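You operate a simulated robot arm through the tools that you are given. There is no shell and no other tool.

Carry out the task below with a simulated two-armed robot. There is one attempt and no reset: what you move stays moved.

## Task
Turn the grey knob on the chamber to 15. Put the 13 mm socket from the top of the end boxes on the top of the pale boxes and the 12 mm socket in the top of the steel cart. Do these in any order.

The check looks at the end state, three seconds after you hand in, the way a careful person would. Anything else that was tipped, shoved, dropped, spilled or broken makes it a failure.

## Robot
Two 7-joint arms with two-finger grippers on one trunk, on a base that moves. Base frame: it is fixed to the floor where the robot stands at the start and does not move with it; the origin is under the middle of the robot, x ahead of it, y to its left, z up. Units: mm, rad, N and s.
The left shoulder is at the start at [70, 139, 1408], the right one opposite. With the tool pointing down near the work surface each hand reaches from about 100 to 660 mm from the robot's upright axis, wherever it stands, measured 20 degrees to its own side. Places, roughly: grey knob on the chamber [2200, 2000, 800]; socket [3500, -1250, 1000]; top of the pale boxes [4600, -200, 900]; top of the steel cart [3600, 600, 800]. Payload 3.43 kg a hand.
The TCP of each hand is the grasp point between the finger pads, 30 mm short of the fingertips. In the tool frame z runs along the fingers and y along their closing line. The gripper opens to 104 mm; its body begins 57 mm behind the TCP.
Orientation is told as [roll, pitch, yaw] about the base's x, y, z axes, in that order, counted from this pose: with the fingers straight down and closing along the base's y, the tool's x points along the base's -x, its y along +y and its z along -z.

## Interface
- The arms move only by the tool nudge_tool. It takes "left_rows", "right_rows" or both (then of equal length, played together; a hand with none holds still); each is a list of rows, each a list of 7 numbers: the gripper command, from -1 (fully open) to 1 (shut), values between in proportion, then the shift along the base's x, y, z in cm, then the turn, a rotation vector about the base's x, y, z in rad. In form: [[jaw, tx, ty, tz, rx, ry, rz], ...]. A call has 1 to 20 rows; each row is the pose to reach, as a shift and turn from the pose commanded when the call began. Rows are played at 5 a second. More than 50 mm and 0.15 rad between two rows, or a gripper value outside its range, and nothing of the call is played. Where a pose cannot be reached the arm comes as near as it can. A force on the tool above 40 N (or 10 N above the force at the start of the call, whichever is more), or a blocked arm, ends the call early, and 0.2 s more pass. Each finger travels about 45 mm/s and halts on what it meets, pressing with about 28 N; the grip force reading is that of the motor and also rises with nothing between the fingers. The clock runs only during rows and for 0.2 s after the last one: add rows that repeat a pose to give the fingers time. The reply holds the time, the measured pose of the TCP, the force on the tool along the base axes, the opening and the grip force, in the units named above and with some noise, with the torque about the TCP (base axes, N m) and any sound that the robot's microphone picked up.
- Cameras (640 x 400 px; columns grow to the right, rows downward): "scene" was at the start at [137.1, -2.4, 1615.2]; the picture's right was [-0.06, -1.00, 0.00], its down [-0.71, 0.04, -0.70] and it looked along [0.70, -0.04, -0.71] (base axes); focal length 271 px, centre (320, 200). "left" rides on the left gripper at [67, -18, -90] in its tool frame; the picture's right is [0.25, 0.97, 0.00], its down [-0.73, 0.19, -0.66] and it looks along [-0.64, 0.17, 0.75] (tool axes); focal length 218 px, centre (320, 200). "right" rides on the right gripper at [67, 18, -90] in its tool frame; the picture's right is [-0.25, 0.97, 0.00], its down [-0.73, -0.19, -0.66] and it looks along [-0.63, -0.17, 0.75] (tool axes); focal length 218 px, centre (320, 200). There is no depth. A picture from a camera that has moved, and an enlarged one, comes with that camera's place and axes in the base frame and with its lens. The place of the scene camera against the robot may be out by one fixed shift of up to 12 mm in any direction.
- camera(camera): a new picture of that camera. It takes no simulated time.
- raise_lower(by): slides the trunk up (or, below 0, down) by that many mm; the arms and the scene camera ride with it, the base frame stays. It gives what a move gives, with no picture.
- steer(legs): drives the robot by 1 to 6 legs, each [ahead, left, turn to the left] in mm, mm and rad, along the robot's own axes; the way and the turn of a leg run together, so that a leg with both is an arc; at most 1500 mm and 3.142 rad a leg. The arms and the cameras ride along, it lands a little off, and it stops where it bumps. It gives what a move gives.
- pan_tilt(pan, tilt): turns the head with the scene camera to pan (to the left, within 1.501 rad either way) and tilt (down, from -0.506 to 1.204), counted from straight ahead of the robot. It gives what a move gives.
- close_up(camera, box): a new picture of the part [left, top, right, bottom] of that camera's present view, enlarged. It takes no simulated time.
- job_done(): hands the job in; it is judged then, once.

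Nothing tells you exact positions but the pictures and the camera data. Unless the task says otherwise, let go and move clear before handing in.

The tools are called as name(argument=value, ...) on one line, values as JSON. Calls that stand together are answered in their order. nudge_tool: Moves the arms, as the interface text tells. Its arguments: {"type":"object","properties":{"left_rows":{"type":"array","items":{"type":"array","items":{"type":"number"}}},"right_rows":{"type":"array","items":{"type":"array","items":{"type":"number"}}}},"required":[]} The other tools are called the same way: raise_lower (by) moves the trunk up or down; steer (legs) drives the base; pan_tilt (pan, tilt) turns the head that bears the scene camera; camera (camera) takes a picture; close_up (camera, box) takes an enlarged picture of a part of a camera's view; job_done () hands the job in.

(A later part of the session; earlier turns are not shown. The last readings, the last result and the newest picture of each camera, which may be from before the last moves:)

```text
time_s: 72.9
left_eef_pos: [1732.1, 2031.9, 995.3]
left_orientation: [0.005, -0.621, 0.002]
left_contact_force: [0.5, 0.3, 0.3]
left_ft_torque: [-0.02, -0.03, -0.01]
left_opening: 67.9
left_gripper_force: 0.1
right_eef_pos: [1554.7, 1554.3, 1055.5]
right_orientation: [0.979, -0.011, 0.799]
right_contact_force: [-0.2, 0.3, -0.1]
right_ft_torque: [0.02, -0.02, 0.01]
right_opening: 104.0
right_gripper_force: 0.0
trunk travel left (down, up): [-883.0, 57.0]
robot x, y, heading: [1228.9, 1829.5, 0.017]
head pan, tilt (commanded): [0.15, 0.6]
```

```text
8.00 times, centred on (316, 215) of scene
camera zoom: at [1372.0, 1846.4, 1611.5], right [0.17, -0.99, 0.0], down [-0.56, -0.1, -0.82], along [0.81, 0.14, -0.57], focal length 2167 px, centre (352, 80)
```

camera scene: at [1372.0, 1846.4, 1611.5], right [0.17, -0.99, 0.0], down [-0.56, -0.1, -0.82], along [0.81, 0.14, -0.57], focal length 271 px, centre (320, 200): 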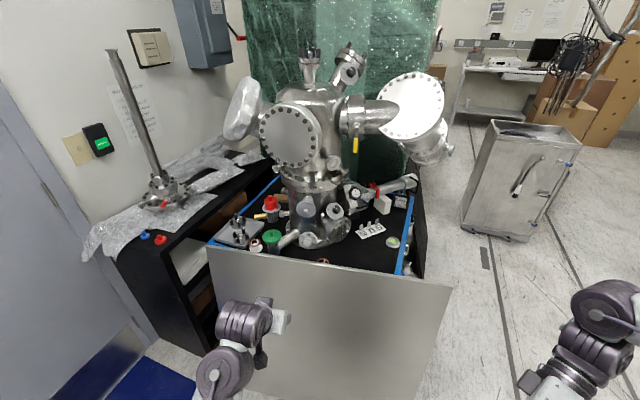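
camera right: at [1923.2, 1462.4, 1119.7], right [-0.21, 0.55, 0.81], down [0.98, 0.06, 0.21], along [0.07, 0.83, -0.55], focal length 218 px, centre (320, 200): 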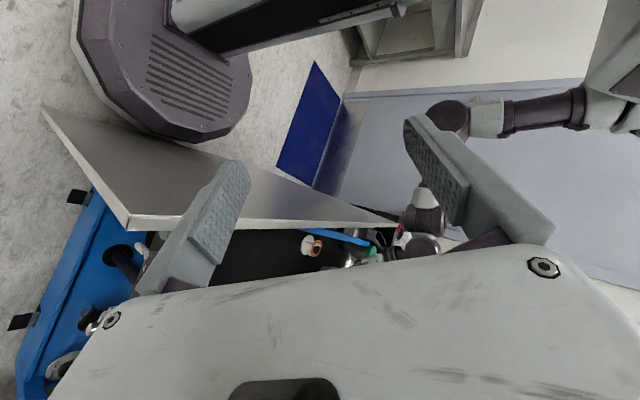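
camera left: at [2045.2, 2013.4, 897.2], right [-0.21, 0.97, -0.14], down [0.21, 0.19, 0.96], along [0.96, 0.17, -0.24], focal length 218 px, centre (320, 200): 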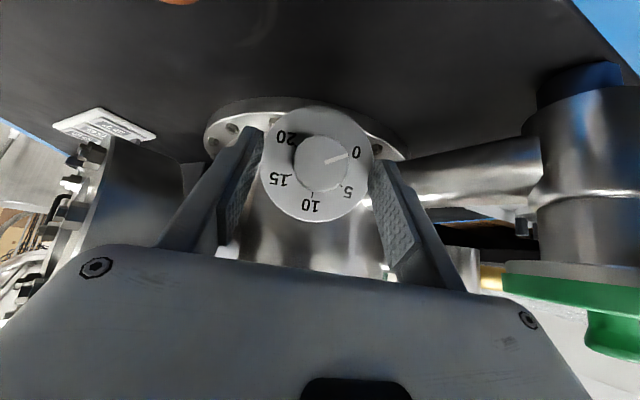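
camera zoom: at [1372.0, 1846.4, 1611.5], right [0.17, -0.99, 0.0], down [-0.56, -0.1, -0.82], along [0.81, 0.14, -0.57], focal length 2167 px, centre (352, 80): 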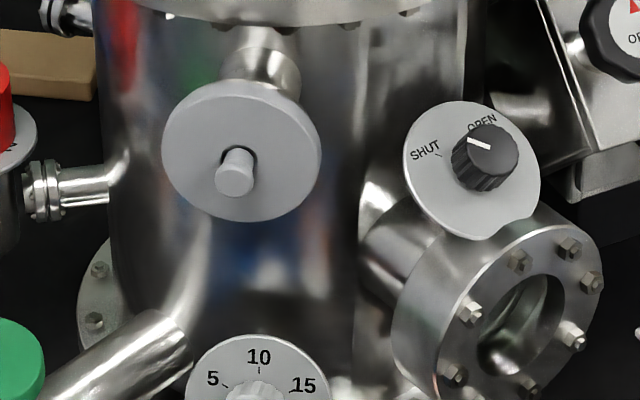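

close_up(camera="scene", box=[280, 220, 344, 260])

steer(legs=[[0, -1350, 0.0], [1000, 0, 0.0]])

pan_tilt(pan=-0.6, tilt=0.4)

camera(camera="scene")

```text
10.00 times, centred on (312, 240) of scene
camera zoom: at [1372.0, 1846.4, 1611.5], right [0.17, -0.99, 0.0], down [-0.56, -0.1, -0.82], along [0.81, 0.14, -0.57], focal length 2709 px, centre (400, -200)
```

zoom: 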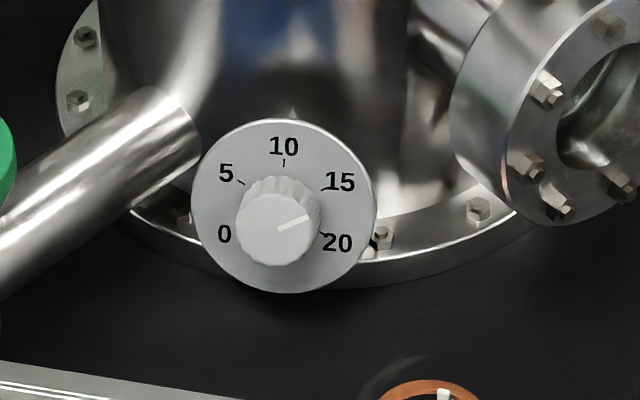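

```text
time_s: 84.2
left_eef_pos: [2746.7, 739.1, 995.3]
left_orientation: [0.003, -0.62, -0.002]
left_contact_force: [-0.4, 0.4, -0.7]
left_ft_torque: [0.0, 0.01, 0.0]
left_opening: 67.7
left_gripper_force: 0.0
right_eef_pos: [2566.2, 263.5, 1055.6]
right_orientation: [0.982, -0.011, 0.793]
right_contact_force: [-0.3, 0.6, -0.6]
right_ft_torque: [0.01, 0.0, -0.02]
right_opening: 104.0
right_gripper_force: 0.1
trunk travel left (down, up): [-883.0, 57.0]
robot x, y, heading: [2247.1, 541.7, 0.012]
head pan, tilt (commanded): [0.15, 0.6]
```

```text
time_s: 85.3
left_eef_pos: [2747.1, 741.0, 995.9]
left_orientation: [0.004, -0.621, 0.0]
left_contact_force: [0.3, 0.0, -0.4]
left_ft_torque: [0.02, -0.01, 0.0]
left_opening: 68.0
left_gripper_force: 0.1
right_eef_pos: [2567.3, 261.7, 1056.5]
right_orientation: [0.981, -0.009, 0.793]
right_contact_force: [-0.1, 0.2, -0.5]
right_ft_torque: [-0.01, -0.02, -0.02]
right_opening: 104.3
right_gripper_force: 0.1
trunk travel left (down, up): [-883.0, 57.0]
robot x, y, heading: [2240.1, 538.7, 0.02]
head pan, tilt (commanded): [-0.6, 0.4]
```

```text
taken
camera scene: at [2375.4, 490.6, 1629.7], right [-0.55, -0.83, 0.0], down [-0.33, 0.21, -0.92], along [0.77, -0.51, -0.39], focal length 271 px, centre (320, 200)
```

scene: 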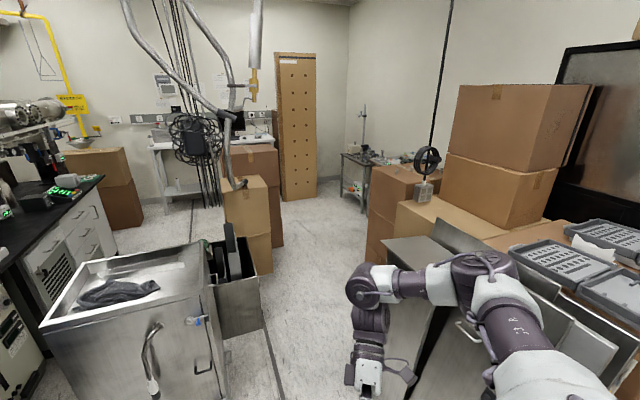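

close_up(camera="scene", box=[350, 120, 510, 220])

close_up(camera="scene", box=[200, 130, 360, 230])

close_up(camera="scene", box=[480, 180, 640, 280])

close_up(camera="scene", box=[30, 220, 270, 370])

```text
4.00 times, centred on (430, 170) of scene
camera zoom: at [2375.4, 490.6, 1629.7], right [-0.55, -0.83, 0.0], down [-0.33, 0.21, -0.92], along [0.77, -0.51, -0.39], focal length 1084 px, centre (-120, 320)
```

zoom: 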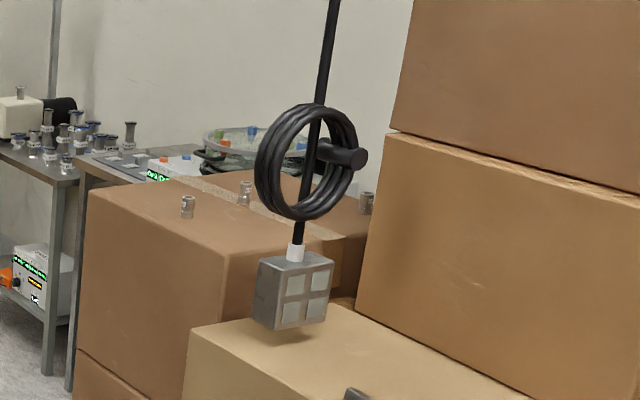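

```text
4.00 times, centred on (280, 180) of scene
camera zoom: at [2375.4, 490.6, 1629.7], right [-0.55, -0.83, 0.0], down [-0.33, 0.21, -0.92], along [0.77, -0.51, -0.39], focal length 1084 px, centre (480, 280)
```

zoom: 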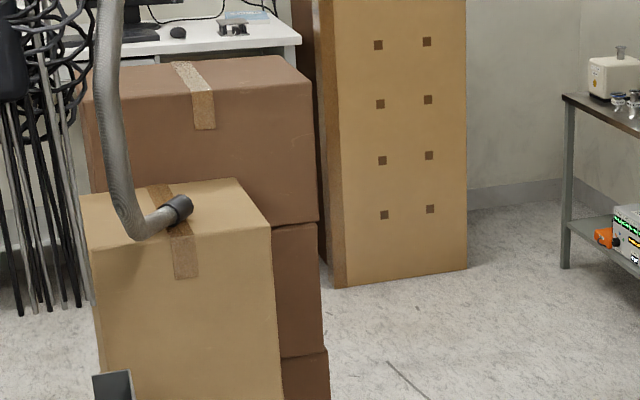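

```text
4.00 times, centred on (560, 230) of scene
camera zoom: at [2375.4, 490.6, 1629.7], right [-0.55, -0.83, 0.0], down [-0.33, 0.21, -0.92], along [0.77, -0.51, -0.39], focal length 1084 px, centre (-640, 80)
```

zoom: 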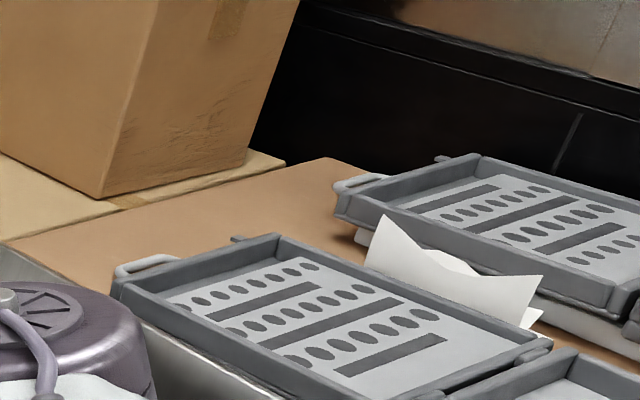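

```text
2.67 times, centred on (150, 295) of scene
camera zoom: at [2375.4, 490.6, 1629.7], right [-0.55, -0.83, 0.0], down [-0.33, 0.21, -0.92], along [0.77, -0.51, -0.39], focal length 722 px, centre (773, -53)
```

zoom: 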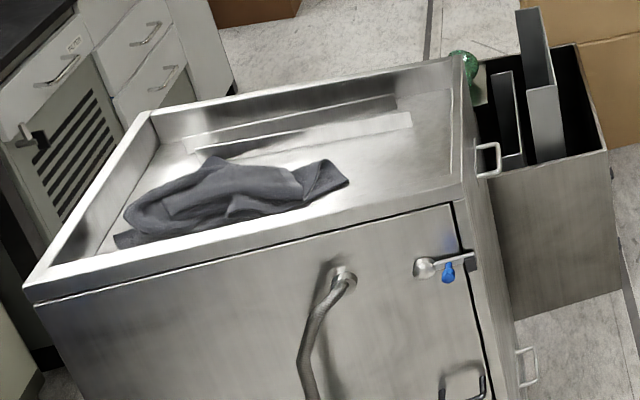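

The three small sockets stand on the brown end boxes beyond the long pale box. I'll check the floor space in the aisle before driving on.

pan_tilt(pan=-0.45, tilt=0.75)

camera(camera="scene")

pan_tilt(pan=-1.0, tilt=0.7)

camera(camera="scene")

```text
time_s: 86.1
left_eef_pos: [2746.3, 739.9, 995.8]
left_orientation: [0.005, -0.621, -0.002]
left_contact_force: [0.0, -0.1, 0.0]
left_ft_torque: [0.02, 0.03, 0.03]
left_opening: 67.8
left_gripper_force: 0.1
right_eef_pos: [2567.5, 264.3, 1054.7]
right_orientation: [0.982, -0.01, 0.791]
right_contact_force: [-0.8, 0.1, 0.8]
right_ft_torque: [0.02, 0.0, 0.0]
right_opening: 104.2
right_gripper_force: 0.0
trunk travel left (down, up): [-883.0, 57.0]
robot x, y, heading: [2242.2, 540.5, 0.016]
head pan, tilt (commanded): [-0.45, 0.75]
```

```text
taken
camera scene: at [2373.6, 506.7, 1598.7], right [-0.42, -0.91, 0.0], down [-0.62, 0.29, -0.73], along [0.66, -0.31, -0.68], focal length 271 px, centre (320, 200)
```

scene: 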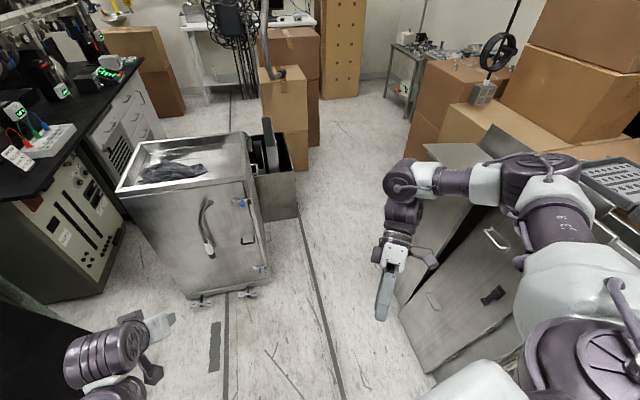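

```text
time_s: 87.1
left_eef_pos: [2747.0, 738.5, 995.2]
left_orientation: [0.005, -0.621, 0.0]
left_contact_force: [-0.3, -0.7, -0.8]
left_ft_torque: [-0.01, 0.0, 0.03]
left_opening: 67.6
left_gripper_force: 0.0
right_eef_pos: [2567.5, 262.4, 1054.9]
right_orientation: [0.983, -0.009, 0.792]
right_contact_force: [-0.8, 0.1, 0.8]
right_ft_torque: [-0.01, 0.04, 0.0]
right_opening: 103.9
right_gripper_force: 0.0
trunk travel left (down, up): [-883.0, 57.0]
robot x, y, heading: [2247.6, 539.7, 0.012]
head pan, tilt (commanded): [-1.0, 0.7]
```

```text
taken
camera scene: at [2345.5, 471.0, 1602.9], right [-0.83, -0.55, 0.0], down [-0.36, 0.54, -0.76], along [0.42, -0.64, -0.64], focal length 271 px, centre (320, 200)
```

scene: 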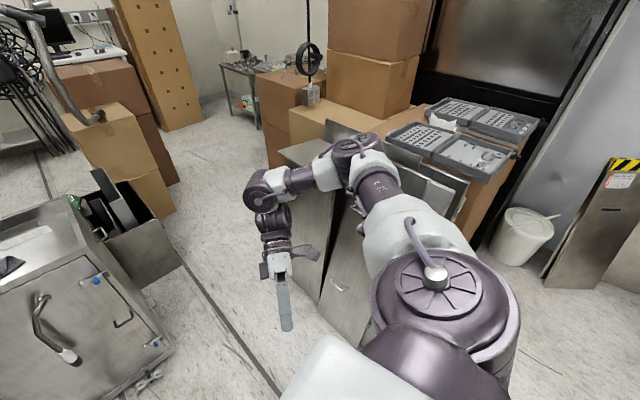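

The aisle runs diagonally between the bin and the leaning panels; the hanging box is near (3310, -877, 1025). I'll set both hands back to pointing down, a bit raised, then drive in short legs.

nudge_tool(right_rows=[[-1, 0, 0, 1, 0, 0, -0.13], [-1, 0, 0, 2, 0, 0, -0.26], [-1, 0, 0, 3, 0, 0, -0.39], [-1, 0, 0, 4, 0, 0, -0.52], [-1, 0, 0, 5, 0, 0, -0.65], [-1, 0, 0, 6, 0, 0, -0.78], [-1, 0, 0, 6, 0, 0, -0.78]], left_rows=[[-1, 0, 0, 1, 0, 0.1, 0], [-1, 0, 0, 2, 0, 0.2, 0], [-1, 0, 0, 3, 0, 0.3, 0], [-1, 0, 0, 4, 0, 0.4, 0], [-1, 0, 0, 5, 0, 0.5, 0], [-1, 0, 0, 6, 0, 0.62, 0], [-1, 0, 0, 6, 0, 0.62, 0]])

nudge_tool(right_rows=[[-1, 0, 0, 0, -0.14, 0, 0], [-1, 0, 0, 0, -0.28, 0, 0], [-1, 0, 0, 0, -0.42, 0, 0], [-1, 0, 0, 0, -0.56, 0, 0], [-1, 0, 0, 0, -0.7, 0, 0], [-1, 0, 0, 0, -0.84, 0, 0], [-1, 0, 0, 0, -0.98, 0, 0], [-1, 0, 0, 0, -0.98, 0, 0]])

steer(legs=[[750, -480, 0.0]])

pan_tilt(pan=-0.6, tilt=0.8)

camera(camera="scene")

```text
time_s: 88.7
left_eef_pos: [2693.1, 744.9, 976.1]
left_orientation: [0.005, -0.112, 0.0]
left_contact_force: [-0.5, 0.2, 0.0]
left_ft_torque: [0.02, -0.01, 0.03]
left_opening: 103.8
left_gripper_force: 0.0
left hand out of reach, approached as far as the arm can: row 4, 5, 6, 7
right_eef_pos: [2565.7, 264.4, 1117.0]
right_orientation: [0.981, -0.01, 0.014]
right_contact_force: [0.0, 0.5, 1.2]
right_ft_torque: [0.0, -0.03, 0.01]
right_opening: 104.2
right_gripper_force: 0.0
trunk travel left (down, up): [-883.0, 57.0]
robot x, y, heading: [2242.4, 538.3, 0.015]
head pan, tilt (commanded): [-1.0, 0.7]
```

```text
time_s: 90.5
left_eef_pos: [2695.7, 746.2, 976.3]
left_orientation: [0.003, -0.111, 0.0]
left_contact_force: [1.0, 0.7, 0.1]
left_ft_torque: [0.03, -0.01, 0.01]
left_opening: 104.1
left_gripper_force: 0.0
right_eef_pos: [2566.7, 276.1, 1112.1]
right_orientation: [0.042, 0.014, 0.053]
right_contact_force: [0.5, 0.0, -0.3]
right_ft_torque: [-0.01, 0.0, 0.02]
right_opening: 104.1
right_gripper_force: 0.0
right hand out of reach, approached as far as the arm can: row 7, 8
trunk travel left (down, up): [-883.0, 57.0]
robot x, y, heading: [2239.0, 536.5, 0.016]
head pan, tilt (commanded): [-1.0, 0.7]
```

```text
time_s: 95.2
left_eef_pos: [3458.1, 281.0, 976.3]
left_orientation: [0.004, -0.111, -0.005]
left_contact_force: [0.2, 0.4, -0.3]
left_ft_torque: [-0.02, 0.02, 0.01]
left_opening: 104.0
left_gripper_force: 0.0
right_eef_pos: [3329.6, -187.9, 1112.7]
right_orientation: [0.044, 0.014, 0.05]
right_contact_force: [-0.5, 0.5, 0.3]
right_ft_torque: [-0.03, -0.02, 0.05]
right_opening: 103.9
right_gripper_force: 0.0
trunk travel left (down, up): [-883.0, 57.0]
robot x, y, heading: [3004.0, 80.1, 0.011]
head pan, tilt (commanded): [-1.0, 0.7]
```

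```text
time_s: 96.1
left_eef_pos: [3459.3, 281.8, 976.3]
left_orientation: [0.004, -0.112, -0.003]
left_contact_force: [0.1, -0.1, 0.8]
left_ft_torque: [-0.04, 0.02, 0.02]
left_opening: 104.0
left_gripper_force: 0.1
right_eef_pos: [3330.0, -189.6, 1111.0]
right_orientation: [0.043, 0.015, 0.05]
right_contact_force: [0.5, -0.6, -0.3]
right_ft_torque: [0.0, 0.01, -0.03]
right_opening: 104.2
right_gripper_force: 0.0
trunk travel left (down, up): [-883.0, 57.0]
robot x, y, heading: [3003.9, 79.4, 0.014]
head pan, tilt (commanded): [-0.6, 0.799]
```

```text
taken
camera scene: at [3128.3, 33.8, 1594.6], right [-0.55, -0.83, 0.0], down [-0.6, 0.4, -0.7], along [0.58, -0.39, -0.72], focal length 271 px, centre (320, 200)
```

scene: 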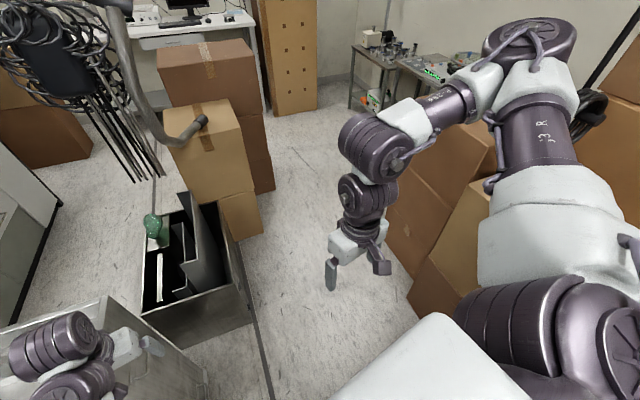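

steer(legs=[[585, -405, 0.0]])

camera(camera="scene")

```text
time_s: 100.0
left_eef_pos: [4039.6, -110.4, 976.1]
left_orientation: [0.001, -0.111, 0.014]
left_contact_force: [0.0, 1.0, 0.5]
left_ft_torque: [0.01, -0.01, -0.04]
left_opening: 104.1
left_gripper_force: 0.0
right_eef_pos: [3917.7, -580.9, 1112.4]
right_orientation: [0.044, 0.016, 0.065]
right_contact_force: [0.9, 0.5, 0.4]
right_ft_torque: [-0.01, -0.03, -0.01]
right_opening: 103.8
right_gripper_force: 0.1
trunk travel left (down, up): [-883.0, 57.0]
robot x, y, heading: [3589.0, -326.1, 0.027]
head pan, tilt (commanded): [-0.6, 0.799]
```

```text
taken
camera scene: at [3712.4, -361.8, 1594.7], right [-0.54, -0.84, 0.0], down [-0.6, 0.39, -0.7], along [0.59, -0.38, -0.72], focal length 271 px, centre (320, 200)
```

scene: 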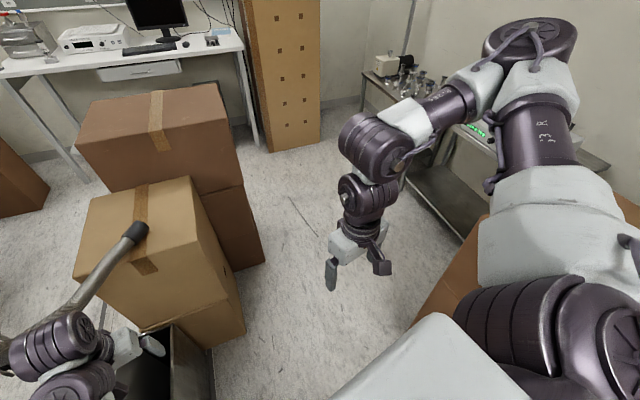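

The pale box with the hose end resting on it is at about (4457, -175, 915). I'll turn to face the end boxes (-y).

steer(legs=[[0, 0, -1.59]])

pan_tilt(pan=0.0, tilt=0.6)

camera(camera="scene")

```text
time_s: 104.2
left_eef_pos: [3799.7, -775.1, 975.6]
left_orientation: [0.003, -0.111, -1.564]
left_contact_force: [0.6, 0.3, 0.0]
left_ft_torque: [-0.01, 0.0, -0.01]
left_opening: 103.7
left_gripper_force: 0.1
right_eef_pos: [3329.5, -650.4, 1112.5]
right_orientation: [0.044, 0.017, -1.511]
right_contact_force: [-0.7, -0.4, -0.4]
right_ft_torque: [-0.01, 0.01, -0.01]
right_opening: 104.2
right_gripper_force: 0.2
trunk travel left (down, up): [-883.0, 57.0]
robot x, y, heading: [3589.5, -320.1, -1.546]
head pan, tilt (commanded): [-0.6, 0.799]
```

```text
time_s: 105.2
left_eef_pos: [3799.9, -776.0, 976.5]
left_orientation: [0.003, -0.112, -1.564]
left_contact_force: [0.4, -0.4, 0.3]
left_ft_torque: [0.0, 0.0, 0.03]
left_opening: 103.9
left_gripper_force: 0.1
right_eef_pos: [3329.1, -651.0, 1111.8]
right_orientation: [0.044, 0.016, -1.511]
right_contact_force: [0.3, -0.5, -0.5]
right_ft_torque: [0.03, -0.04, 0.01]
right_opening: 104.1
right_gripper_force: 0.1
trunk travel left (down, up): [-883.0, 57.0]
robot x, y, heading: [3588.2, -323.5, -1.55]
head pan, tilt (commanded): [0.0, 0.6]
```

```text
taken
camera scene: at [3598.1, -459.4, 1611.5], right [-1.0, -0.02, 0.0], down [-0.01, 0.57, -0.82], along [0.02, -0.82, -0.57], focal length 271 px, centre (320, 200)
```

scene: 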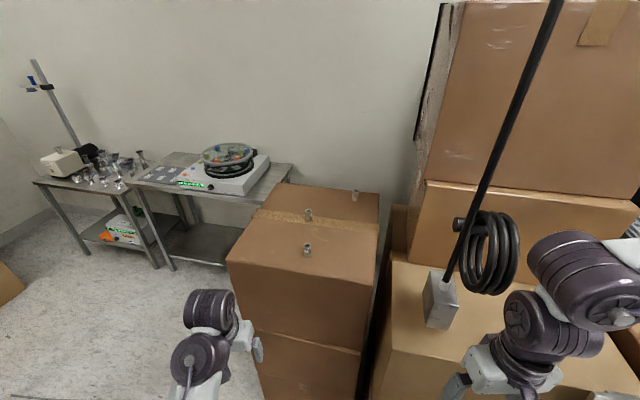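

The three sockets stand on the end boxes near (3650,-1020), (3653,-1183) and (3490,-1321) at z≈1035. I'll zoom in to read their sizes.

close_up(camera="scene", box=[275, 180, 371, 260])

close_up(camera="scene", box=[291, 233, 323, 263])

close_up(camera="scene", box=[293, 200, 325, 230])

close_up(camera="scene", box=[338, 180, 370, 210])

```text
5.00 times, centred on (323, 220) of scene
camera zoom: at [3598.1, -459.4, 1611.5], right [-1.0, -0.02, 0.0], down [-0.01, 0.57, -0.82], along [0.02, -0.82, -0.57], focal length 1355 px, centre (305, 100)
```

zoom: 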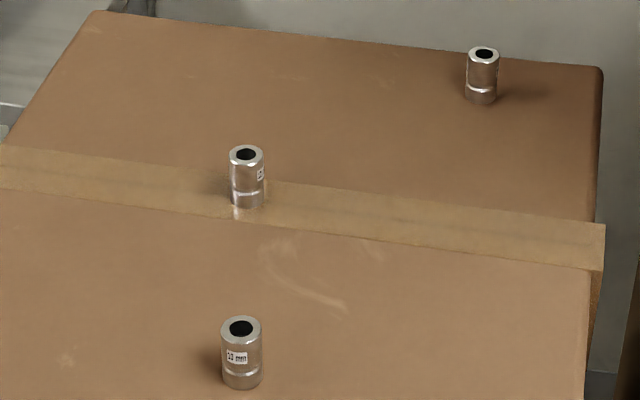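

```text
13.33 times, centred on (307, 248) of scene
camera zoom: at [3598.1, -459.4, 1611.5], right [-1.0, -0.02, 0.0], down [-0.01, 0.57, -0.82], along [0.02, -0.82, -0.57], focal length 3612 px, centre (493, -440)
```

zoom: 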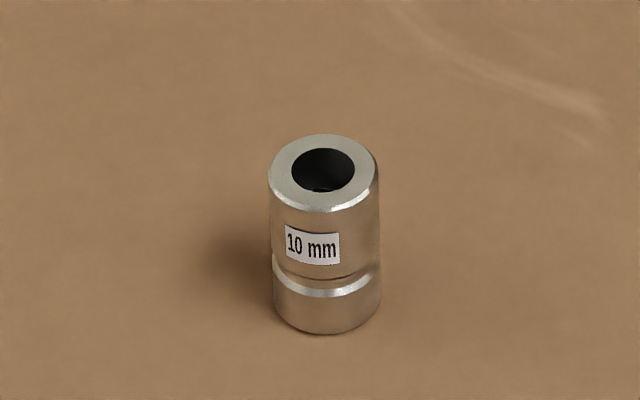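

```text
13.33 times, centred on (309, 215) of scene
camera zoom: at [3598.1, -459.4, 1611.5], right [-1.0, -0.02, 0.0], down [-0.01, 0.57, -0.82], along [0.02, -0.82, -0.57], focal length 3612 px, centre (467, 0)
```

zoom: 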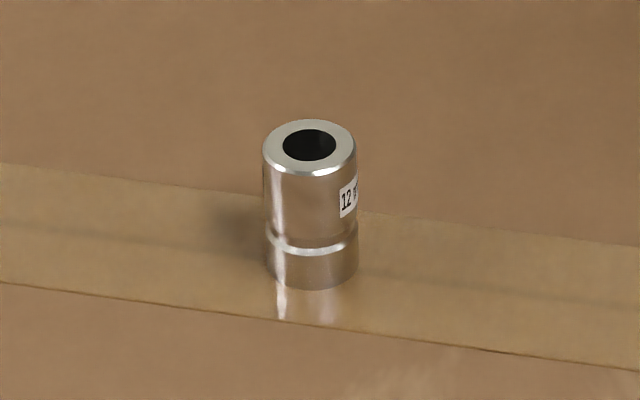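

```text
13.33 times, centred on (354, 195) of scene
camera zoom: at [3598.1, -459.4, 1611.5], right [-1.0, -0.02, 0.0], down [-0.01, 0.57, -0.82], along [0.02, -0.82, -0.57], focal length 3612 px, centre (-133, 267)
```

zoom: 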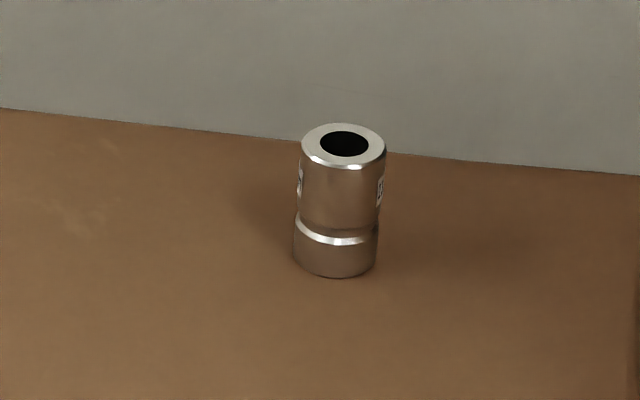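

The near socket is 10 mm, the middle is 12 mm, and the far one should be 13 mm (to be verified). The hanging coil is close on the right, so I'll approach the end boxes from their +x side facing -x. First I raise both hands above box height.

nudge_tool(left_rows=[[-1, 0, 0, 3, 0, 0, 0], [-1, 0, 0, 6, 0, 0, 0], [-1, 0, 0, 9, 0, 0, 0], [-1, 0, 0, 12, 0, 0, 0], [-1, 0, 0, 15, 0, 0, 0], [-1, 0, 0, 18, 0, 0, 0], [-1, 0, 0, 18, 0, 0, 0]], right_rows=[[-1, 0, 0, 2, 0, 0, 0], [-1, 0, 0, 4, 0, 0, 0], [-1, 0, 0, 6, 0, 0, 0], [-1, 0, 0, 8, 0, 0, 0], [-1, 0, 0, 10, 0, 0, 0], [-1, 0, 0, 10, 0, 0, 0], [-1, 0, 0, 10, 0, 0, 0]])

raise_lower(by=50)

```text
time_s: 106.8
left_eef_pos: [3798.5, -776.0, 976.1]
left_orientation: [0.003, -0.111, -1.563]
left_contact_force: [0.2, -0.3, -0.4]
left_ft_torque: [-0.01, 0.03, -0.02]
left_opening: 104.1
left_gripper_force: 0.0
left hand out of reach, approached as far as the arm can: row 1, 2, 3, 4, 5, 6, 7
right_eef_pos: [3326.6, -656.9, 1215.1]
right_orientation: [0.044, 0.018, -1.511]
right_contact_force: [-0.8, -0.5, 0.3]
right_ft_torque: [-0.02, -0.04, 0.0]
right_opening: 104.0
right_gripper_force: 0.1
right hand out of reach, approached as far as the arm can: row 2, 3, 4, 5, 6, 7
trunk travel left (down, up): [-883.0, 57.0]
robot x, y, heading: [3591.3, -323.9, -1.543]
head pan, tilt (commanded): [0.0, 0.6]
```

```text
time_s: 107.7
left_eef_pos: [3799.0, -775.5, 1026.4]
left_orientation: [0.004, -0.111, -1.564]
left_contact_force: [-0.4, 1.0, -0.4]
left_ft_torque: [-0.04, -0.01, 0.0]
left_opening: 104.0
left_gripper_force: 0.0
right_eef_pos: [3326.5, -655.8, 1263.9]
right_orientation: [0.045, 0.019, -1.51]
right_contact_force: [-0.4, -1.2, -0.3]
right_ft_torque: [0.01, -0.01, -0.02]
right_opening: 103.9
right_gripper_force: 0.1
trunk travel left (down, up): [-933.0, 7.0]
robot x, y, heading: [3589.3, -324.2, -1.548]
head pan, tilt (commanded): [0.0, 0.6]
```

nudge_tool(left_rows=[[-1, 2, -3, 2, 0, 0, 0], [-1, 4, -6, 4, 0, 0, 0], [-1, 6, -8, 7, 0, 0, 0], [-1, 8, -8, 10, 0, 0, 0], [-1, 8, -8, 14, 0, 0, 0], [-1, 8, -8, 18, 0, 0, 0], [-1, 8, -8, 18, 0, 0, 0]])

camera(camera="scene")

```text
time_s: 109.3
left_eef_pos: [3830.0, -831.5, 1048.7]
left_orientation: [0.004, -0.111, -1.563]
left_contact_force: [-0.8, -0.9, -0.9]
left_ft_torque: [-0.02, 0.0, -0.03]
left_opening: 104.1
left_gripper_force: 0.1
left hand out of reach, approached as far as the arm can: row 1, 2, 3, 4, 5, 6, 7
right_eef_pos: [3327.6, -656.1, 1264.4]
right_orientation: [0.046, 0.019, -1.511]
right_contact_force: [-0.3, 0.3, 0.3]
right_ft_torque: [-0.02, 0.0, 0.0]
right_opening: 104.0
right_gripper_force: 0.2
trunk travel left (down, up): [-933.0, 7.0]
robot x, y, heading: [3587.1, -325.3, -1.549]
head pan, tilt (commanded): [0.0, 0.6]
```

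```text
taken
camera scene: at [3598.0, -458.7, 1661.6], right [-1.0, -0.02, 0.0], down [-0.01, 0.56, -0.83], along [0.02, -0.82, -0.56], focal length 271 px, centre (320, 200)
```

scene: 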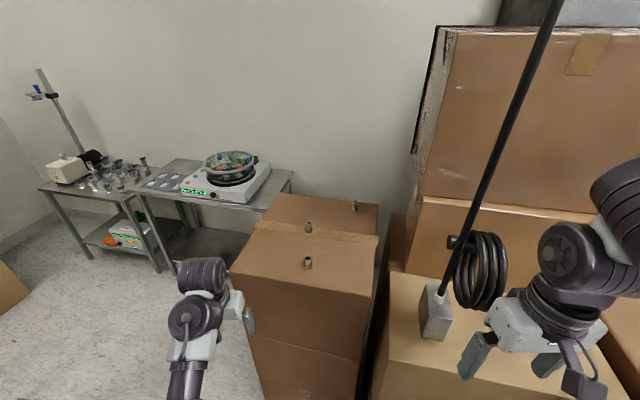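

The left arm is elbow-low, so it can't stay tool-down this high. I'll tilt the left hand forward as for the knob, which gives it more height.

nudge_tool(left_rows=[[-1, -1, 0.5, 2, -0.125, 0, 0], [-1, -2, 1, 4, -0.25, 0, 0], [-1, -3, 1.5, 6, -0.375, 0, 0], [-1, -3, 2, 9, -0.5, 0, 0], [-1, -3, 2, 12, -0.5, 0, 0], [-1, -3, 2, 14, -0.5, 0, 0], [-1, -3, 2, 14, -0.5, 0, 0]])

camera(camera="scene")

```text
time_s: 110.9
left_eef_pos: [3794.2, -811.5, 1190.8]
left_orientation: [0.001, -0.616, -1.562]
left_contact_force: [-0.2, -0.6, -0.2]
left_ft_torque: [0.03, 0.0, 0.0]
left_opening: 103.9
left_gripper_force: 0.2
left hand out of reach, approached as far as the arm can: row 6, 7
right_eef_pos: [3327.6, -656.3, 1263.7]
right_orientation: [0.045, 0.019, -1.511]
right_contact_force: [-1.4, 0.8, 0.0]
right_ft_torque: [-0.04, 0.0, 0.02]
right_opening: 103.8
right_gripper_force: 0.0
trunk travel left (down, up): [-933.0, 7.0]
robot x, y, heading: [3590.5, -322.4, -1.549]
head pan, tilt (commanded): [0.0, 0.6]
```

```text
taken
camera scene: at [3598.4, -458.5, 1661.6], right [-1.0, -0.02, 0.0], down [-0.01, 0.56, -0.83], along [0.02, -0.83, -0.56], focal length 271 px, centre (320, 200)
```

scene: 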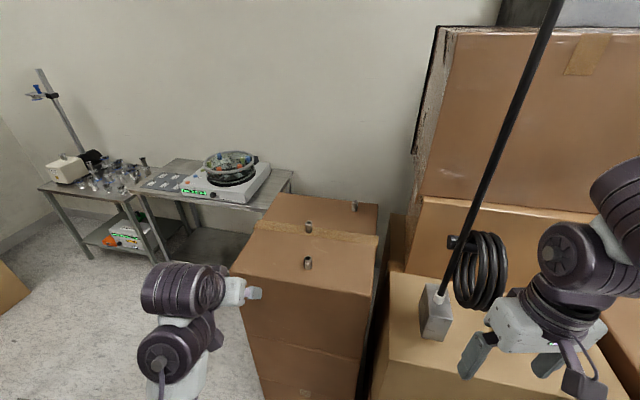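

steer(legs=[[390, 700, 0.0]])

steer(legs=[[0, 0, -1.45]])

camera(camera="scene")

```text
time_s: 115.2
left_eef_pos: [4507.2, -1173.6, 1191.1]
left_orientation: [0.0, -0.617, -1.544]
left_contact_force: [0.3, 0.6, 0.5]
left_ft_torque: [-0.04, -0.03, 0.03]
left_opening: 103.7
left_gripper_force: 0.1
right_eef_pos: [4039.6, -1026.5, 1265.1]
right_orientation: [0.045, 0.018, -1.493]
right_contact_force: [-0.8, -0.7, 0.3]
right_ft_torque: [-0.03, -0.01, 0.02]
right_opening: 104.2
right_gripper_force: 0.1
trunk travel left (down, up): [-933.0, 7.0]
robot x, y, heading: [4301.0, -683.1, -1.535]
head pan, tilt (commanded): [0.0, 0.6]
```

```text
time_s: 119.1
left_eef_pos: [3842.8, -961.0, 1190.0]
left_orientation: [-0.002, -0.614, -2.987]
left_contact_force: [1.2, 1.0, -0.1]
left_ft_torque: [-0.02, 0.02, 0.04]
left_opening: 103.7
left_gripper_force: 0.1
right_eef_pos: [3928.1, -476.9, 1265.8]
right_orientation: [0.045, 0.02, -2.933]
right_contact_force: [-1.1, -0.5, -0.2]
right_ft_torque: [0.02, 0.04, 0.0]
right_opening: 103.9
right_gripper_force: 0.1
trunk travel left (down, up): [-933.0, 7.0]
robot x, y, heading: [4298.4, -684.6, -2.972]
head pan, tilt (commanded): [0.0, 0.6]
```

```text
taken
camera scene: at [4165.6, -710.0, 1661.5], right [-0.17, 0.99, 0.0], down [0.56, 0.1, -0.82], along [-0.81, -0.14, -0.57], focal length 271 px, centre (320, 200)
```

scene: 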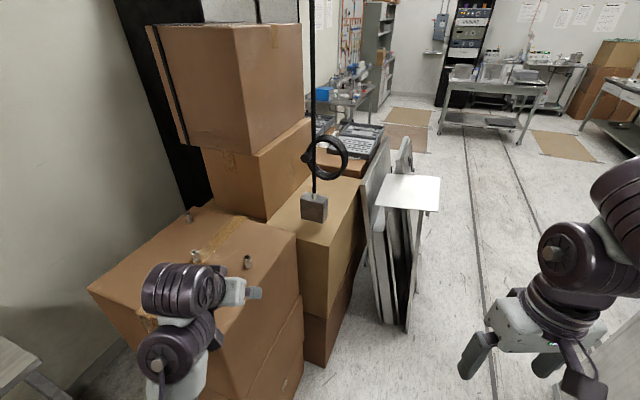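

Now facing the end boxes from the +x side with the coil far away. I'll move in so the sockets are within reach of both arms.

steer(legs=[[0, 463, 0.0], [280, 0, 0.0]])

pan_tilt(pan=0.0, tilt=0.9)

camera(camera="scene")

camera(camera="left")

camera(camera="right")

```text
time_s: 123.3
left_eef_pos: [3672.8, -1445.9, 1188.7]
left_orientation: [0.0, -0.611, -2.989]
left_contact_force: [-1.1, -0.7, 0.0]
left_ft_torque: [-0.01, -0.03, -0.01]
left_opening: 104.4
left_gripper_force: 0.1
right_eef_pos: [3759.6, -961.8, 1264.0]
right_orientation: [0.046, 0.022, -2.936]
right_contact_force: [-0.4, 0.2, 0.3]
right_ft_torque: [0.02, 0.0, -0.01]
right_opening: 103.8
right_gripper_force: 0.1
trunk travel left (down, up): [-933.0, 7.0]
robot x, y, heading: [4135.1, -1171.3, -2.972]
head pan, tilt (commanded): [0.0, 0.6]
stopped in leg 2: the robot was blocked; the commanded pose is now the measured one
```

```text
time_s: 124.1
left_eef_pos: [3676.2, -1445.4, 1191.3]
left_orientation: [0.001, -0.615, -2.988]
left_contact_force: [-0.6, 0.1, -0.3]
left_ft_torque: [0.0, 0.03, 0.02]
left_opening: 104.3
left_gripper_force: 0.0
right_eef_pos: [3761.4, -961.8, 1263.9]
right_orientation: [0.044, 0.018, -2.936]
right_contact_force: [-0.1, 1.4, 0.5]
right_ft_torque: [-0.01, -0.02, 0.04]
right_opening: 104.0
right_gripper_force: 0.2
trunk travel left (down, up): [-933.0, 7.0]
robot x, y, heading: [4129.2, -1173.7, -2.971]
head pan, tilt (commanded): [0.0, 0.901]
```

```text
taken
camera scene: at [4010.8, -1192.2, 1636.5], right [-0.17, 0.99, 0.0], down [0.77, 0.13, -0.62], along [-0.61, -0.1, -0.78], focal length 271 px, centre (320, 200)
```

scene: 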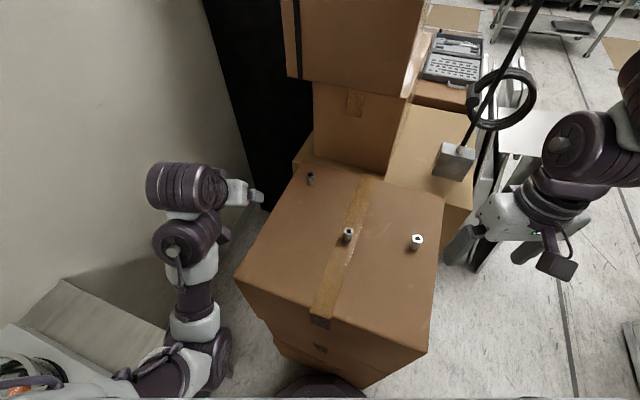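

```text
taken
camera left: at [3778.0, -1413.9, 1224.9], right [0.35, -0.92, -0.15], down [-0.19, -0.22, 0.96], along [-0.92, -0.31, -0.25], focal length 218 px, centre (320, 200)
```

left: 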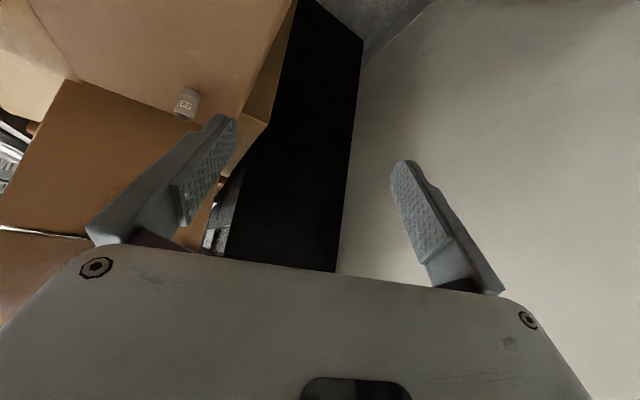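

```text
taken
camera right: at [3827.8, -962.6, 1356.9], right [-0.05, -1.0, 0.04], down [-0.77, 0.06, 0.63], along [-0.63, 0.0, -0.77], focal length 218 px, centre (320, 200)
```

right: 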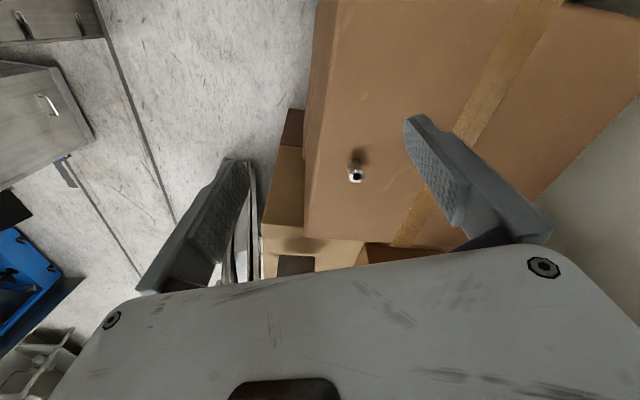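

The base touched the lower box and stopped; everything still stands as before. I'll back off 25 mm and look at the far socket's label with the left hand camera.

steer(legs=[[-25, 0, 0.0]])

close_up(camera="left", box=[150, 70, 230, 130])

close_up(camera="scene", box=[230, 150, 470, 400])

```text
time_s: 124.9
left_eef_pos: [3695.6, -1441.9, 1188.9]
left_orientation: [0.001, -0.609, -2.988]
left_contact_force: [-0.8, -0.4, 0.3]
left_ft_torque: [0.03, -0.01, 0.03]
left_opening: 104.0
left_gripper_force: 0.1
right_eef_pos: [3779.1, -957.9, 1263.7]
right_orientation: [0.046, 0.024, -2.934]
right_contact_force: [0.2, -0.1, -0.5]
right_ft_torque: [0.02, -0.07, 0.02]
right_opening: 103.9
right_gripper_force: 0.1
trunk travel left (down, up): [-933.0, 7.0]
robot x, y, heading: [4154.5, -1166.7, -2.97]
head pan, tilt (commanded): [0.0, 0.901]
```

```text
6.67 times, centred on (190, 100) of left
camera zoom: at [3798.2, -1410.5, 1223.4], right [0.35, -0.92, -0.15], down [-0.19, -0.22, 0.96], along [-0.92, -0.31, -0.25], focal length 1455 px, centre (1187, 867)
```

zoom: 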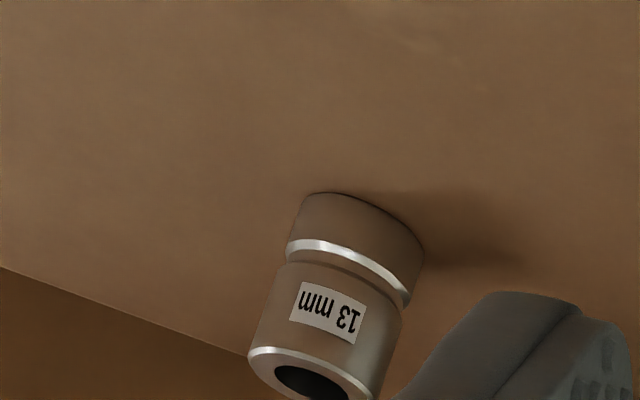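

```text
1.60 times, centred on (350, 275) of scene
camera zoom: at [4029.5, -1188.8, 1635.9], right [-0.17, 0.99, 0.0], down [0.78, 0.13, -0.62], along [-0.61, -0.1, -0.79], focal length 434 px, centre (272, 80)
```

zoom: 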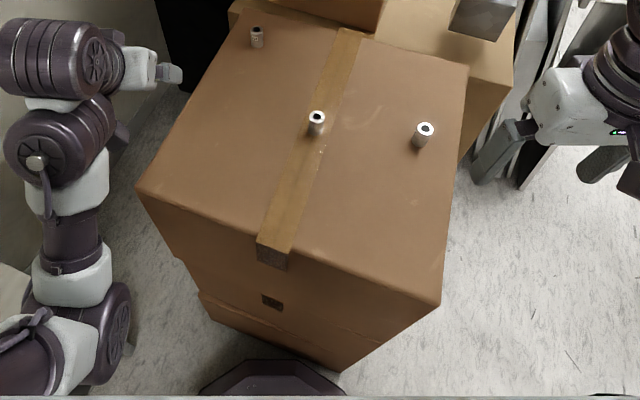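

Far socket is confirmed 13 mm. To bring it in comfortable reach of the left arm I'll shift left a little and turn slightly right.

steer(legs=[[45, 115, 0.0], [0, 0, -0.3]])

camera(camera="scene")

camera(camera="left")

```text
time_s: 127.1
left_eef_pos: [3614.9, -1410.1, 1190.7]
left_orientation: [-0.001, -0.614, 2.989]
left_contact_force: [0.6, 1.1, -0.1]
left_ft_torque: [0.01, 0.02, 0.01]
left_opening: 104.1
left_gripper_force: 0.1
right_eef_pos: [3843.0, -974.7, 1265.0]
right_orientation: [0.045, 0.019, 3.038]
right_contact_force: [0.2, -0.1, -0.8]
right_ft_torque: [-0.03, 0.0, -0.02]
right_opening: 104.3
right_gripper_force: 0.0
trunk travel left (down, up): [-933.0, 7.0]
robot x, y, heading: [4128.9, -1284.3, 3.005]
head pan, tilt (commanded): [0.0, 0.901]
```

```text
taken
camera scene: at [4011.7, -1269.0, 1636.7], right [0.14, 0.99, 0.0], down [0.78, -0.11, -0.62], along [-0.61, 0.09, -0.78], focal length 271 px, centre (320, 200)
```

scene: 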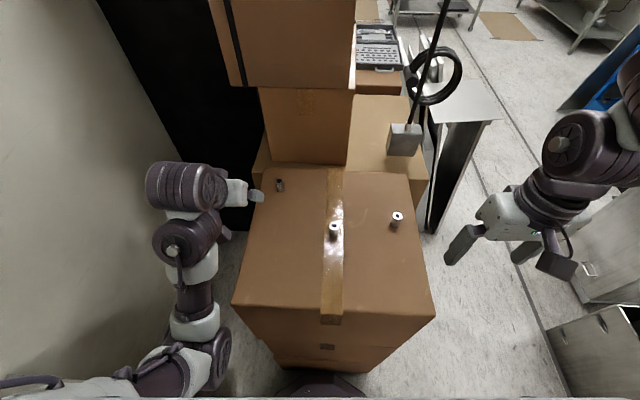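

```text
taken
camera left: at [3722.8, -1410.9, 1225.3], right [0.06, -0.99, -0.15], down [-0.24, -0.16, 0.96], along [-0.97, -0.02, -0.25], focal length 218 px, centre (320, 200)
```

left: 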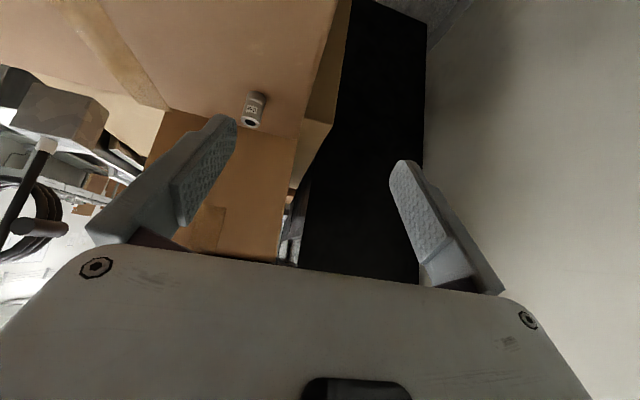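

close_up(camera="left", box=[205, 75, 301, 135])

close_up(camera="scene", box=[250, 160, 410, 260])

```text
6.67 times, centred on (253, 105) of left
camera zoom: at [3722.8, -1410.9, 1225.3], right [0.06, -0.99, -0.15], down [-0.24, -0.16, 0.96], along [-0.97, -0.02, -0.25], focal length 1455 px, centre (767, 833)
```

zoom: 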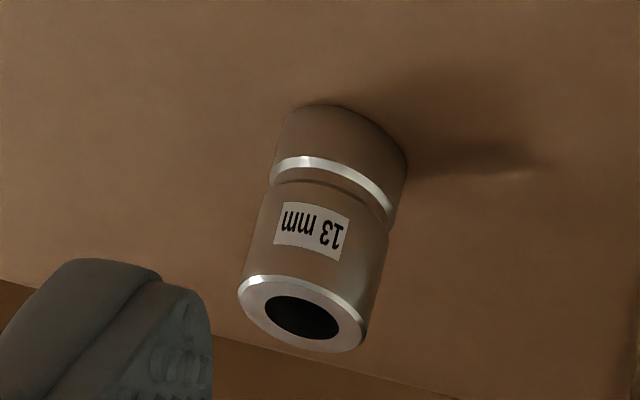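

```text
4.00 times, centred on (330, 210) of scene
camera zoom: at [4011.7, -1269.0, 1636.7], right [0.14, 0.99, 0.0], down [0.78, -0.11, -0.62], along [-0.61, 0.09, -0.78], focal length 1084 px, centre (280, 160)
```

zoom: 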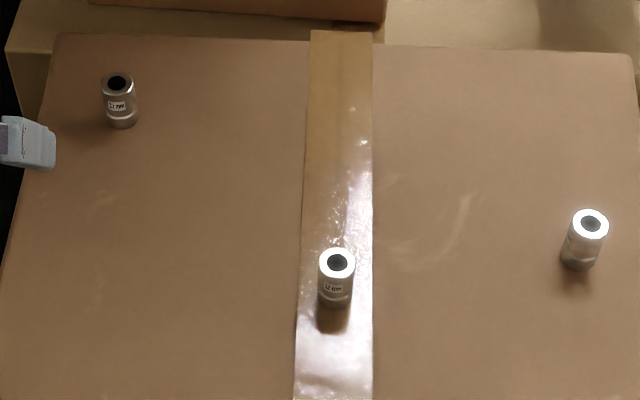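

Socket C is at about (3464, -1310), standing on z≈1030, top 1070. Moving the left hand to a pre-grasp above and behind it.

nudge_tool(left_rows=[[-1, -2.7, 2.3, -1.5, 0, 0, 0], [-0.6, -5.3, 4.7, -3, 0, 0, 0], [-0.3, -8, 7, -5, 0, 0, 0], [-0.2, -10.6, 9.3, -7.4, 0, 0, 0], [-0.2, -10.6, 9.3, -7.4, 0, 0, 0]])

camera(camera="left")

camera(camera="scene")

```text
time_s: 128.3
left_eef_pos: [3507.6, -1317.0, 1116.9]
left_orientation: [0.0, -0.616, 2.987]
left_contact_force: [-0.3, 0.3, 0.7]
left_ft_torque: [0.03, 0.0, 0.0]
left_opening: 62.3
left_gripper_force: 0.1
right_eef_pos: [3844.1, -972.8, 1264.9]
right_orientation: [0.046, 0.015, 3.039]
right_contact_force: [0.5, 0.5, 0.7]
right_ft_torque: [-0.02, 0.02, 0.01]
right_opening: 103.8
right_gripper_force: 0.0
trunk travel left (down, up): [-933.0, 7.0]
robot x, y, heading: [4131.4, -1283.2, 3.002]
head pan, tilt (commanded): [0.0, 0.901]
```

```text
taken
camera left: at [3615.7, -1318.1, 1152.2], right [0.06, -0.99, -0.15], down [-0.24, -0.16, 0.96], along [-0.97, -0.02, -0.25], focal length 218 px, centre (320, 200)
```

left: 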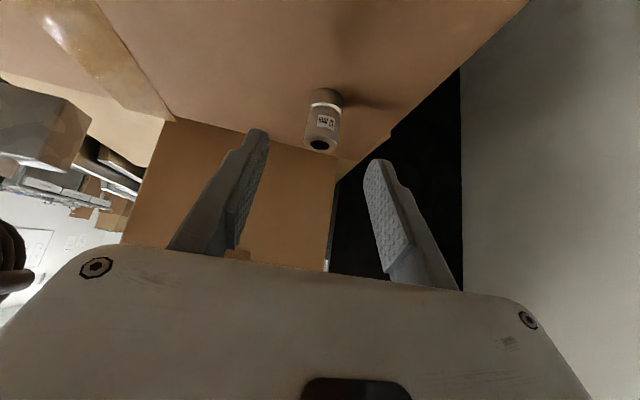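

```text
taken
camera scene: at [4012.2, -1267.6, 1636.7], right [0.14, 0.99, 0.0], down [0.78, -0.11, -0.62], along [-0.61, 0.09, -0.78], focal length 271 px, centre (320, 200)
```

scene: 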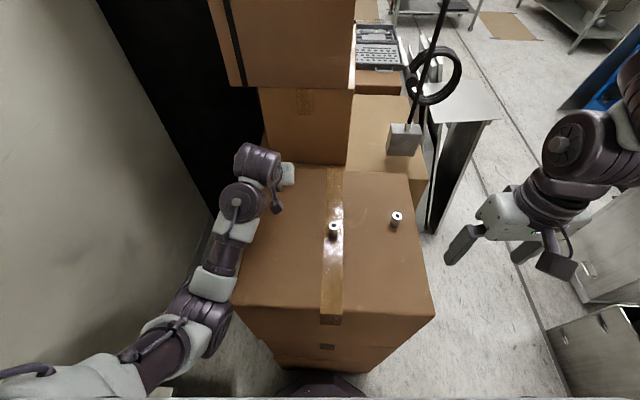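

close_up(camera="left", box=[240, 70, 400, 170])

```text
4.00 times, centred on (320, 120) of left
camera zoom: at [3615.7, -1318.1, 1152.2], right [0.06, -0.99, -0.15], down [-0.24, -0.16, 0.96], along [-0.97, -0.02, -0.25], focal length 873 px, centre (320, 520)
```

zoom: 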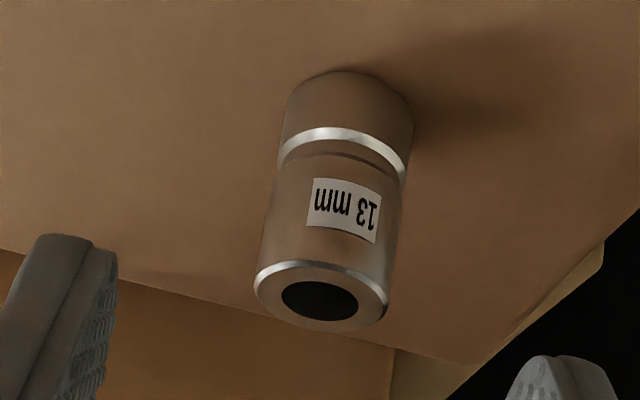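

nudge_tool(left_rows=[[-0.2, -1.2, 0.1, -1.9, 0, 0, 0], [-0.2, -2.3, 0.15, -3.6, 0, 0, 0], [-0.2, -3.06, 0.18, -4.85, 0, 0, 0], [-0.2, -3.06, 0.18, -4.85, 0, 0, 0]])

close_up(camera="left", box=[220, 80, 420, 205])

```text
time_s: 129.3
left_eef_pos: [3478.1, -1315.5, 1072.0]
left_orientation: [-0.003, -0.625, 2.989]
left_contact_force: [0.3, -3.5, 17.9]
left_ft_torque: [-0.65, 0.24, 0.05]
left_opening: 61.2
left_gripper_force: 0.0
right_eef_pos: [3846.9, -975.4, 1266.8]
right_orientation: [0.045, 0.016, 3.039]
right_contact_force: [-0.3, -0.1, -0.4]
right_ft_torque: [-0.01, 0.01, 0.01]
right_opening: 103.8
right_gripper_force: 0.2
trunk travel left (down, up): [-933.0, 7.0]
robot x, y, heading: [4133.4, -1287.5, 3.004]
head pan, tilt (commanded): [0.0, 0.901]
```

```text
3.20 times, centred on (320, 142) of left
camera zoom: at [3586.6, -1316.1, 1106.1], right [0.06, -0.99, -0.15], down [-0.24, -0.16, 0.96], along [-0.97, -0.02, -0.24], focal length 698 px, centre (320, 384)
```

zoom: 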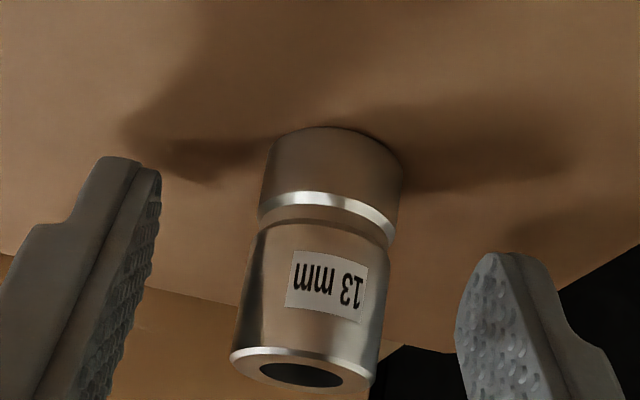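

A fingertip touched the box top, so the surface is a few mm higher than assumed. I'll raise 7 mm, verify no contact, then close.

nudge_tool(left_rows=[[-0.2, 0, 0, 0.4, 0, 0, 0], [-0.2, 0, 0, 0.7, 0, 0, 0], [-0.2, 0, 0, 0.7, 0, 0, 0]])

close_up(camera="left", box=[220, 80, 420, 205])

```text
time_s: 130.1
left_eef_pos: [3479.2, -1312.9, 1074.2]
left_orientation: [-0.001, -0.612, 2.986]
left_contact_force: [0.3, 0.1, 0.4]
left_ft_torque: [0.0, 0.03, -0.01]
left_opening: 62.4
left_gripper_force: 0.1
right_eef_pos: [3844.9, -973.2, 1264.6]
right_orientation: [0.045, 0.017, 3.038]
right_contact_force: [0.1, 0.6, 0.3]
right_ft_torque: [-0.01, -0.01, 0.02]
right_opening: 104.0
right_gripper_force: 0.1
trunk travel left (down, up): [-933.0, 7.0]
robot x, y, heading: [4132.2, -1286.6, 3.006]
head pan, tilt (commanded): [0.0, 0.901]
```

```text
3.20 times, centred on (320, 142) of left
camera zoom: at [3587.3, -1314.1, 1109.3], right [0.06, -0.99, -0.15], down [-0.25, -0.15, 0.96], along [-0.97, -0.02, -0.25], focal length 698 px, centre (320, 384)
```

zoom: 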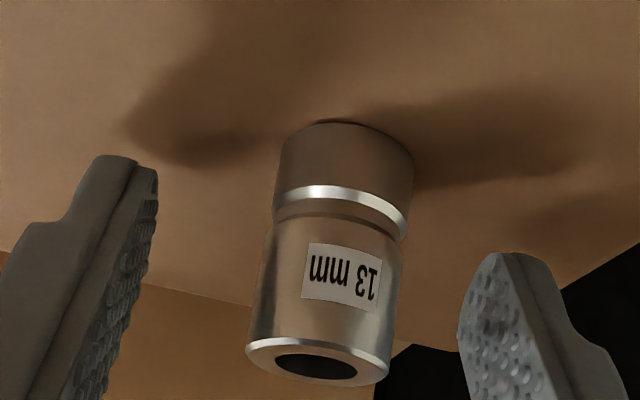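

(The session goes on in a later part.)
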